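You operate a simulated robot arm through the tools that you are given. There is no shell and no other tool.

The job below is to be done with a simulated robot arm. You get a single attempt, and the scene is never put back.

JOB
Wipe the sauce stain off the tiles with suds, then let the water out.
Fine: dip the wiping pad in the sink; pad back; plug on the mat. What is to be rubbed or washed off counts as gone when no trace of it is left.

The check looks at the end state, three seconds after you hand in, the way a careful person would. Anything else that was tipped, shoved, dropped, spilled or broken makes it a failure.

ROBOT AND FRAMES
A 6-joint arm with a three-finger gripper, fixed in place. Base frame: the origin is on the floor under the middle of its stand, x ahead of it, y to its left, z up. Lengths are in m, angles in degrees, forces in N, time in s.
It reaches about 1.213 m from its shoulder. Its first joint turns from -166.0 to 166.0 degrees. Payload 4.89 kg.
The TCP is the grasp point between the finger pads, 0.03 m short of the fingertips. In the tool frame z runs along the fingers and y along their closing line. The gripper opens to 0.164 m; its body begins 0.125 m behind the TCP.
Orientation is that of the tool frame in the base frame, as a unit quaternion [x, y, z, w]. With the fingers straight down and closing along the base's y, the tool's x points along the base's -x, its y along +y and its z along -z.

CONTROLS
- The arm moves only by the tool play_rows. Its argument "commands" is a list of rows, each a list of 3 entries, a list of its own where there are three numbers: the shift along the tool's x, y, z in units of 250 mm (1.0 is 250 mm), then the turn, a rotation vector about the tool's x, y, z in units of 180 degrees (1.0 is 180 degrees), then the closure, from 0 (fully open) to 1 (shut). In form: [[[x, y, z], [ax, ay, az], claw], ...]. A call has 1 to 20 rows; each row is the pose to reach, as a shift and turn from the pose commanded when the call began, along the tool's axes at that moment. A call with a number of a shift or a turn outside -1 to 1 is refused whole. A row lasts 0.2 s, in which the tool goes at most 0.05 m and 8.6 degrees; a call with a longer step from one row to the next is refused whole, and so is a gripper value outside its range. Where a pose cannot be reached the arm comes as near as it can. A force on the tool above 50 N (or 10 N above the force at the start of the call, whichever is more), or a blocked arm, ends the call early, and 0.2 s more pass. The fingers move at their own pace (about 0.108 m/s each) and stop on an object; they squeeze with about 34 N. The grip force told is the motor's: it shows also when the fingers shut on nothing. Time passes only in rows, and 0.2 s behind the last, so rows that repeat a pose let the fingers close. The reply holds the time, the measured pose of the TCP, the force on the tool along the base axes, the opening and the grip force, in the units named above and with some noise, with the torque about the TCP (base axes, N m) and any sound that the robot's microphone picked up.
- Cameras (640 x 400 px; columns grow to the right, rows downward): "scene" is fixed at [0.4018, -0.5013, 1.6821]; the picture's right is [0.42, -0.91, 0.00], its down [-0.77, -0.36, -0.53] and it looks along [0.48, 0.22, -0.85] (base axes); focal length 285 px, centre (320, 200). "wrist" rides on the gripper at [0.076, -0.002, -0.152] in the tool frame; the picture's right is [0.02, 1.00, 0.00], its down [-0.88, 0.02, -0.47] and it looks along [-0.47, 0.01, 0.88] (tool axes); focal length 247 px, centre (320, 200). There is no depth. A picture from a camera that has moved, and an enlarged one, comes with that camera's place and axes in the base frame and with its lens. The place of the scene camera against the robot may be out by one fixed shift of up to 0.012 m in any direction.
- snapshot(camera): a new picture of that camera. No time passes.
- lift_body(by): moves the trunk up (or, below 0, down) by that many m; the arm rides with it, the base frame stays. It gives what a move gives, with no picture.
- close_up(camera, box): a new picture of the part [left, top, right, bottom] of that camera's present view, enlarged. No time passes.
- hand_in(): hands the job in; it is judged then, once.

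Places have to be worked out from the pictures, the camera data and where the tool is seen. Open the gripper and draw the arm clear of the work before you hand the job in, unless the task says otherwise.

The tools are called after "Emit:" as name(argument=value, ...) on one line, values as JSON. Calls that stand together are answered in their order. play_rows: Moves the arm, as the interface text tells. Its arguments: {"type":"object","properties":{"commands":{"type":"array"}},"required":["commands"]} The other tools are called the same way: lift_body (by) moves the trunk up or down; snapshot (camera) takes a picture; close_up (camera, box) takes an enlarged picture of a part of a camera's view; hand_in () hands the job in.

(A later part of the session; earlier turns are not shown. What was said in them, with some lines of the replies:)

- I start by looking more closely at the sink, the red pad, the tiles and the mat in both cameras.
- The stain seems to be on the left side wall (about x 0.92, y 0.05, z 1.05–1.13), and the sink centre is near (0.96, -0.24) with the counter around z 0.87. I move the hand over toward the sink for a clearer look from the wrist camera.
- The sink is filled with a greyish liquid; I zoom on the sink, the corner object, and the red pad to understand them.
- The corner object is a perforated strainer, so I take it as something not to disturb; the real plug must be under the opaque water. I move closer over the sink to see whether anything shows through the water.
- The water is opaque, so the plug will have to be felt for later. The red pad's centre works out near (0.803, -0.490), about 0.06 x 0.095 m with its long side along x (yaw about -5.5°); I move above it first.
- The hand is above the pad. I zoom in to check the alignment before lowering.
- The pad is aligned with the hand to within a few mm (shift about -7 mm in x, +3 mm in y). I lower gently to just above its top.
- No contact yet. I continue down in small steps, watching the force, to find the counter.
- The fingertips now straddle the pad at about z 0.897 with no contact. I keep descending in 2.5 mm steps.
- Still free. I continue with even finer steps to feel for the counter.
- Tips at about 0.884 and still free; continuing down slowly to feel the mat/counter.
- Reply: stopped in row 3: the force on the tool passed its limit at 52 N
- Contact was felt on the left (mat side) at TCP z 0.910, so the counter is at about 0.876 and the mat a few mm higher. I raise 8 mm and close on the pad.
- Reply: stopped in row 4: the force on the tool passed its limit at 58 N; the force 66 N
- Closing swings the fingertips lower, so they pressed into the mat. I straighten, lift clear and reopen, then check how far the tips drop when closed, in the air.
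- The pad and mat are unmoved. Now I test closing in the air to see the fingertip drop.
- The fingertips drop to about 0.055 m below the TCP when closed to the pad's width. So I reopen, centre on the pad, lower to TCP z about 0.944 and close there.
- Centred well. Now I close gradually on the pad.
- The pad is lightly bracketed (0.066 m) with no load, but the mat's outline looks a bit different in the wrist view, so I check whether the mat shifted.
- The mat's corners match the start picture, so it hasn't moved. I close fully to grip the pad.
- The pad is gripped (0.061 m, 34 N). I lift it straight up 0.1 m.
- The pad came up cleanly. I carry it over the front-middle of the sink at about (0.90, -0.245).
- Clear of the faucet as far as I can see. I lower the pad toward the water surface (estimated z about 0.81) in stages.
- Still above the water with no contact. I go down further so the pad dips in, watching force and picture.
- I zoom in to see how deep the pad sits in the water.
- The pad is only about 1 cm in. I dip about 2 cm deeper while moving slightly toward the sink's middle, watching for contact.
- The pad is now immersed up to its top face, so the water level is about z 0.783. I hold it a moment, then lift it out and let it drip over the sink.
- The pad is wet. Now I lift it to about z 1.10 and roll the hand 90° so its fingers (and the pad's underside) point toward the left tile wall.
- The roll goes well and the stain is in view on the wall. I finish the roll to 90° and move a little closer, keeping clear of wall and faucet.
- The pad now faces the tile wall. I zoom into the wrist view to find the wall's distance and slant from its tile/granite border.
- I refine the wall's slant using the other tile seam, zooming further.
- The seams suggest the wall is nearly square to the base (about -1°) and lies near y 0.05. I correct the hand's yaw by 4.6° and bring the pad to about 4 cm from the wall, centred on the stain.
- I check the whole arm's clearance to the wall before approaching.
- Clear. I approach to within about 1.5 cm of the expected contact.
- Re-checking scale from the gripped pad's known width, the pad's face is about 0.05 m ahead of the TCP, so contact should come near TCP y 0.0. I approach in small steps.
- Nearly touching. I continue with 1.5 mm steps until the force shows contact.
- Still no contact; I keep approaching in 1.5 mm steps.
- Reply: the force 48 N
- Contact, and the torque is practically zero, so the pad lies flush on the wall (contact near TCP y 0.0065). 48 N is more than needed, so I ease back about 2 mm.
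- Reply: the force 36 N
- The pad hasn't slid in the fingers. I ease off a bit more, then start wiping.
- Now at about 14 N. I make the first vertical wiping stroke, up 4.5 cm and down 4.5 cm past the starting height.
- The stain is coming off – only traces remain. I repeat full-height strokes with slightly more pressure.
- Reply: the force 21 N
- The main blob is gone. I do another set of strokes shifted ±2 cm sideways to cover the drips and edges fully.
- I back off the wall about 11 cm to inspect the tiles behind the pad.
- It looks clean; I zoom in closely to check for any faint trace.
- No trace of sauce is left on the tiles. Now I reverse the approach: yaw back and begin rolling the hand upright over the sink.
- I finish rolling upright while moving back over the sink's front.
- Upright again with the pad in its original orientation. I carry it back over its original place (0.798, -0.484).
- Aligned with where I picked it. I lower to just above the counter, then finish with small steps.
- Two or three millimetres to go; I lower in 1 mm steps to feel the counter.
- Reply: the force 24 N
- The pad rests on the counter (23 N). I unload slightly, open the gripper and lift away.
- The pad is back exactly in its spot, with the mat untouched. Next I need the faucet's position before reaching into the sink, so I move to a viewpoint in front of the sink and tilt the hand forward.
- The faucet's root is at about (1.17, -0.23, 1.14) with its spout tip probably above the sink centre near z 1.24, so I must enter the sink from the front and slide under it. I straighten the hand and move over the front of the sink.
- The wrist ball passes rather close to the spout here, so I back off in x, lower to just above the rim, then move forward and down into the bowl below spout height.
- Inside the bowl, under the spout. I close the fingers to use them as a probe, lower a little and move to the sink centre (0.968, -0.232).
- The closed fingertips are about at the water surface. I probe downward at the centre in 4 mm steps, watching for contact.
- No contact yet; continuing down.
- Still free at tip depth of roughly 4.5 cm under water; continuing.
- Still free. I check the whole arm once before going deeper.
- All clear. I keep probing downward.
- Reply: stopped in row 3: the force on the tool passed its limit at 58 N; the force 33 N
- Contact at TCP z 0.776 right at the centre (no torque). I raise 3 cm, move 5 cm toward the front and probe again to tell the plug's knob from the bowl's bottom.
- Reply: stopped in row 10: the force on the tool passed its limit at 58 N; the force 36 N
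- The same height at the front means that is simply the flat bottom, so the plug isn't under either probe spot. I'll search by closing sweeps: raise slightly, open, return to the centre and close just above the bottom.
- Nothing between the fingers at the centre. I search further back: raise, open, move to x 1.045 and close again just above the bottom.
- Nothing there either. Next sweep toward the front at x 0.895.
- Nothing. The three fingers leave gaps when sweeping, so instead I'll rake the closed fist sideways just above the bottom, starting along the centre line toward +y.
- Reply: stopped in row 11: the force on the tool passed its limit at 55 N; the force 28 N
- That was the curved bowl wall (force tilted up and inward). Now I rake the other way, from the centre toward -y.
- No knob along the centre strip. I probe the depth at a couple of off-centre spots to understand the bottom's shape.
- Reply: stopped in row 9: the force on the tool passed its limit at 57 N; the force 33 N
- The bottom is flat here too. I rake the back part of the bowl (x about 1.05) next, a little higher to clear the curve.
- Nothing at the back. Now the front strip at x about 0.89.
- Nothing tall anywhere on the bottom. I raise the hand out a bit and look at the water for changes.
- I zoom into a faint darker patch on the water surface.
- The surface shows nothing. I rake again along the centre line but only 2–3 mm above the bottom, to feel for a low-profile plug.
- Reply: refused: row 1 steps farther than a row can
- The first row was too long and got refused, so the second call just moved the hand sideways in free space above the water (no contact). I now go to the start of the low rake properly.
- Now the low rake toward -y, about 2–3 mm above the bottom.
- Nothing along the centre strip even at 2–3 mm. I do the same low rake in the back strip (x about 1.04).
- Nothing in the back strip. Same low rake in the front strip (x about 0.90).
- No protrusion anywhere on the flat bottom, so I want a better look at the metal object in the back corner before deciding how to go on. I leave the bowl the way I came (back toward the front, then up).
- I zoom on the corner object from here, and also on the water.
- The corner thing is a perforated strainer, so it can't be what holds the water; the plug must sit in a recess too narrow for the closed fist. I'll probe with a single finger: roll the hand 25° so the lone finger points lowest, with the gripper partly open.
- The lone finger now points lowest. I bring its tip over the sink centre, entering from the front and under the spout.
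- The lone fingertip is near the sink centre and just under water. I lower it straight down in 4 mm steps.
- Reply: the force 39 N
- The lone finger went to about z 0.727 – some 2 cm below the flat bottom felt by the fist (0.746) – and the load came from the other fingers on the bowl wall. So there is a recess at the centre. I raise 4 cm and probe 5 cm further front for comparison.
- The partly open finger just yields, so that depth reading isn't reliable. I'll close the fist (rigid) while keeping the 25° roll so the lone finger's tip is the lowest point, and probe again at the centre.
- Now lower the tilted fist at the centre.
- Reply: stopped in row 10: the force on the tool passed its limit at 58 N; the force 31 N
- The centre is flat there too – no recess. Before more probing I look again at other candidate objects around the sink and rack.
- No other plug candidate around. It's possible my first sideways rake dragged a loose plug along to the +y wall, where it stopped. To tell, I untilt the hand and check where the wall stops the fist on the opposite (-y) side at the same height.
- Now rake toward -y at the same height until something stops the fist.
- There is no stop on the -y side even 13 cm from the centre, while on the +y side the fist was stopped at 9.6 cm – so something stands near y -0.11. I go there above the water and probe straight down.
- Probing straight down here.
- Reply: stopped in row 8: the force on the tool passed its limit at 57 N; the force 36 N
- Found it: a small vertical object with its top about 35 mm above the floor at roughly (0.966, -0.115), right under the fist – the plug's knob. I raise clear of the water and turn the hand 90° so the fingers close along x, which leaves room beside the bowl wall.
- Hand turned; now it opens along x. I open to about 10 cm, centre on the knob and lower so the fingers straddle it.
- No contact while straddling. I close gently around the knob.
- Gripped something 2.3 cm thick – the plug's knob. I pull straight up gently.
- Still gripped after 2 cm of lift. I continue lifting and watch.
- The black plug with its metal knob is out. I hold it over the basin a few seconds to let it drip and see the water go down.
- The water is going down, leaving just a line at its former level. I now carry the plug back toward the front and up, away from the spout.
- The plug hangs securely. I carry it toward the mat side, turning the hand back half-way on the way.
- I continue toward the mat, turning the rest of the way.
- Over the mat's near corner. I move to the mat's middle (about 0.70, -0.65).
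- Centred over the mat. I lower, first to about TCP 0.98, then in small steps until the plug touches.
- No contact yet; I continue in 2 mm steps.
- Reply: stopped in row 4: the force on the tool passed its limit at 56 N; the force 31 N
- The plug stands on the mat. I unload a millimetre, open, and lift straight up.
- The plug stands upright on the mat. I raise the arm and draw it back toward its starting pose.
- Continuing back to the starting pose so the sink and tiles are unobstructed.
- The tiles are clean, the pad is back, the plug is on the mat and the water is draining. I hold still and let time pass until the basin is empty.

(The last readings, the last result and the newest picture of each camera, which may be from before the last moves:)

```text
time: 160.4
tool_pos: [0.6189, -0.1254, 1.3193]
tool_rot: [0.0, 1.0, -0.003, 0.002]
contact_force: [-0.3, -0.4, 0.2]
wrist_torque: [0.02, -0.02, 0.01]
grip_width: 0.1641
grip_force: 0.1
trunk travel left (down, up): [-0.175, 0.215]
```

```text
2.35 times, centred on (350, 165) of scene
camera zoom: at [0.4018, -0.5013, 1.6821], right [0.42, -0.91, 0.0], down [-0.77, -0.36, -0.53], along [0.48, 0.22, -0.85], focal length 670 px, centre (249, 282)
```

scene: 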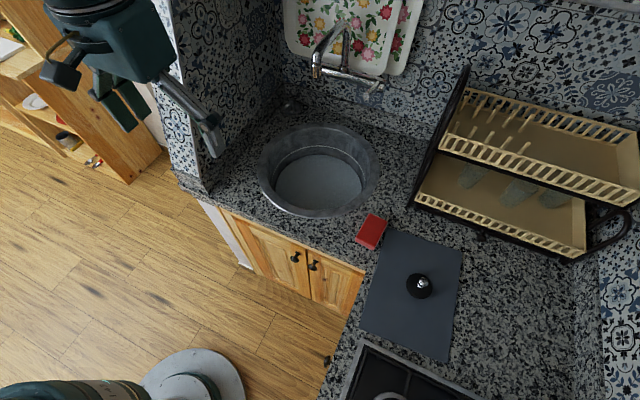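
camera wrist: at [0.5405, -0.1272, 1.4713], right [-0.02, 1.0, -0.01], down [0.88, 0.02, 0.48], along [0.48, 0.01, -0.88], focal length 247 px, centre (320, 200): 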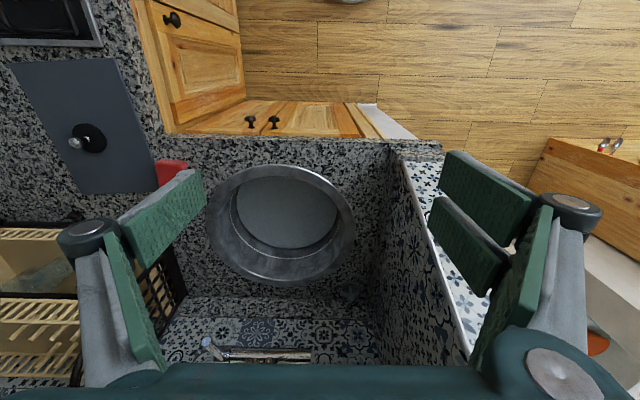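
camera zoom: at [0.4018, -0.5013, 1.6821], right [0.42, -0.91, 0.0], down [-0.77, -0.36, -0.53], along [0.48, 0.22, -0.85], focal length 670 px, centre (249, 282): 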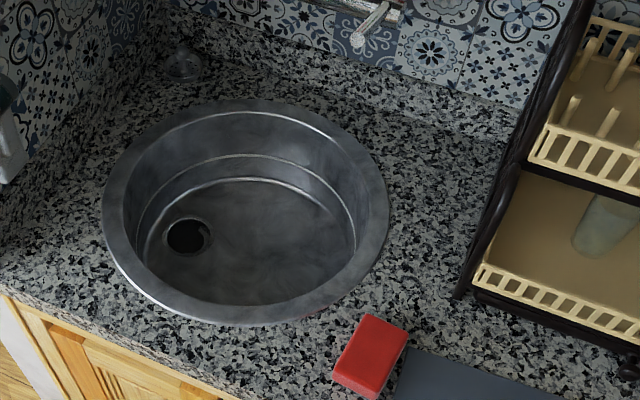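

The basin is empty and the open drain is visible at its left side. A last close check of the tiles, the pad and the plug before handing in.

Emit:
close_up(camera="wrist", box=[340, 150, 500, 350])

Emit:
close_up(camera="scene", box=[210, 75, 260, 130])

Emit:
close_up(camera="scene", box=[340, 200, 480, 380])

Emit:
close_up(camera="scene", box=[340, 190, 420, 260])

```text
2.00 times, centred on (420, 250) of wrist
camera zoom: at [0.5405, -0.1276, 1.4712], right [-0.02, 1.0, -0.01], down [0.88, 0.02, 0.48], along [0.48, 0.01, -0.88], focal length 494 px, centre (120, 100)
```

zoom: 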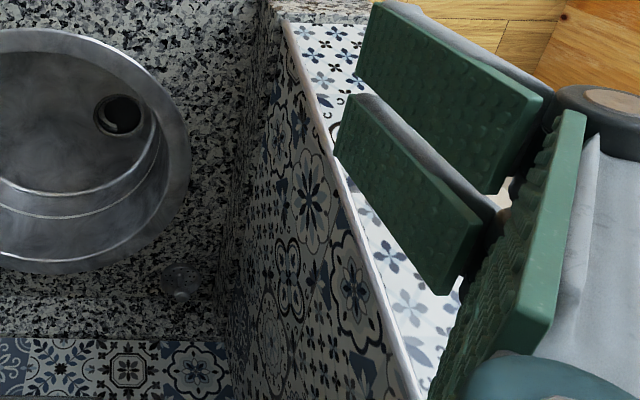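

```text
7.27 times, centred on (235, 102) of scene
camera zoom: at [0.4018, -0.5013, 1.6821], right [0.42, -0.91, 0.0], down [-0.77, -0.36, -0.53], along [0.48, 0.22, -0.85], focal length 2072 px, centre (938, 909)
```

zoom: 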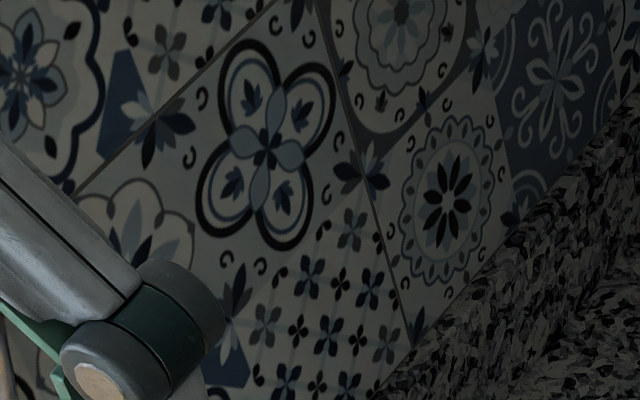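

```text
2.22 times, centred on (410, 290) of scene
camera zoom: at [0.4018, -0.5013, 1.6821], right [0.42, -0.91, 0.0], down [-0.77, -0.36, -0.53], along [0.48, 0.22, -0.85], focal length 633 px, centre (120, 0)
```

zoom: 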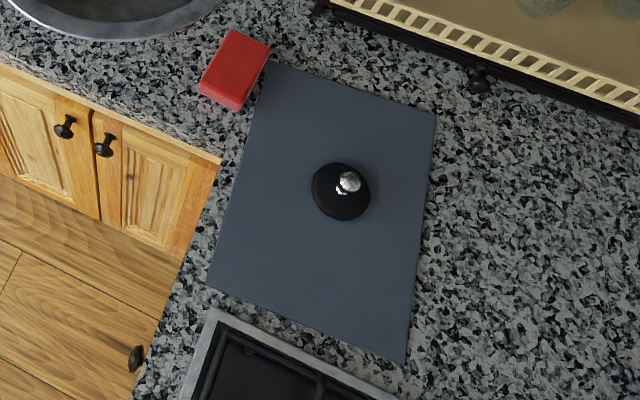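

```text
5.71 times, centred on (380, 225) of scene
camera zoom: at [0.4018, -0.5013, 1.6821], right [0.42, -0.91, 0.0], down [-0.77, -0.36, -0.53], along [0.48, 0.22, -0.85], focal length 1628 px, centre (-23, 57)
```

zoom: 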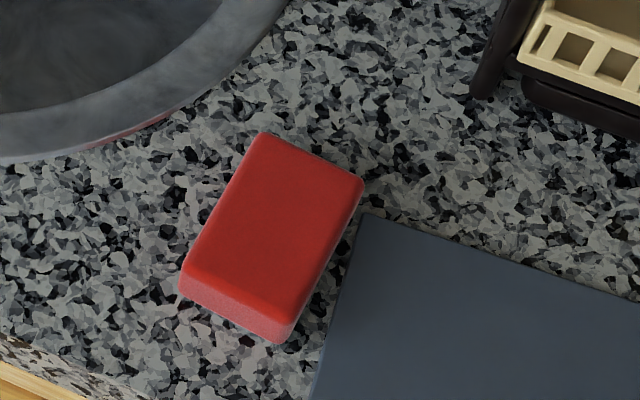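

The checks all pass. The tiles show no trace of sauce, the basin is empty, and the pad is back in its spot. The plug stands on the mat, the mat and strainer haven't moved, and the arm is clear with its gripper open. I hand in.

Emit:
hand_in()

```text
The job is handed in.
```

The job is done and handed in. The sauce stain is off the tiles, the water is out of the sink, the pad is back in its place and the plug is on the mat.

- **Stain:** I dipped the pad in the sink and wiped the left tile wall. Close-ups from both cameras showed no trace left.
- **Pad:** It is back where it was picked up, in the same orientation.
- **Plug:** The suds hid the plug, and it was not in the middle, so I searched the bottom of the basin by touch. That meant many probes and sweeps, some pressing on the basin floor and on the plug's knob with up to about 58 N. I found it toward the left side and set it upright on the mat.
- **Water:** The basin was empty before I handed in.
- **Other things:** While gripping the pad, the fingertips pressed on the mat twice, with up to about 58 N. Its corners match the starting picture, so it did not shift. I did not touch the metal strainer in the back corner.

The arm is drawn back to about its starting pose with the gripper open.
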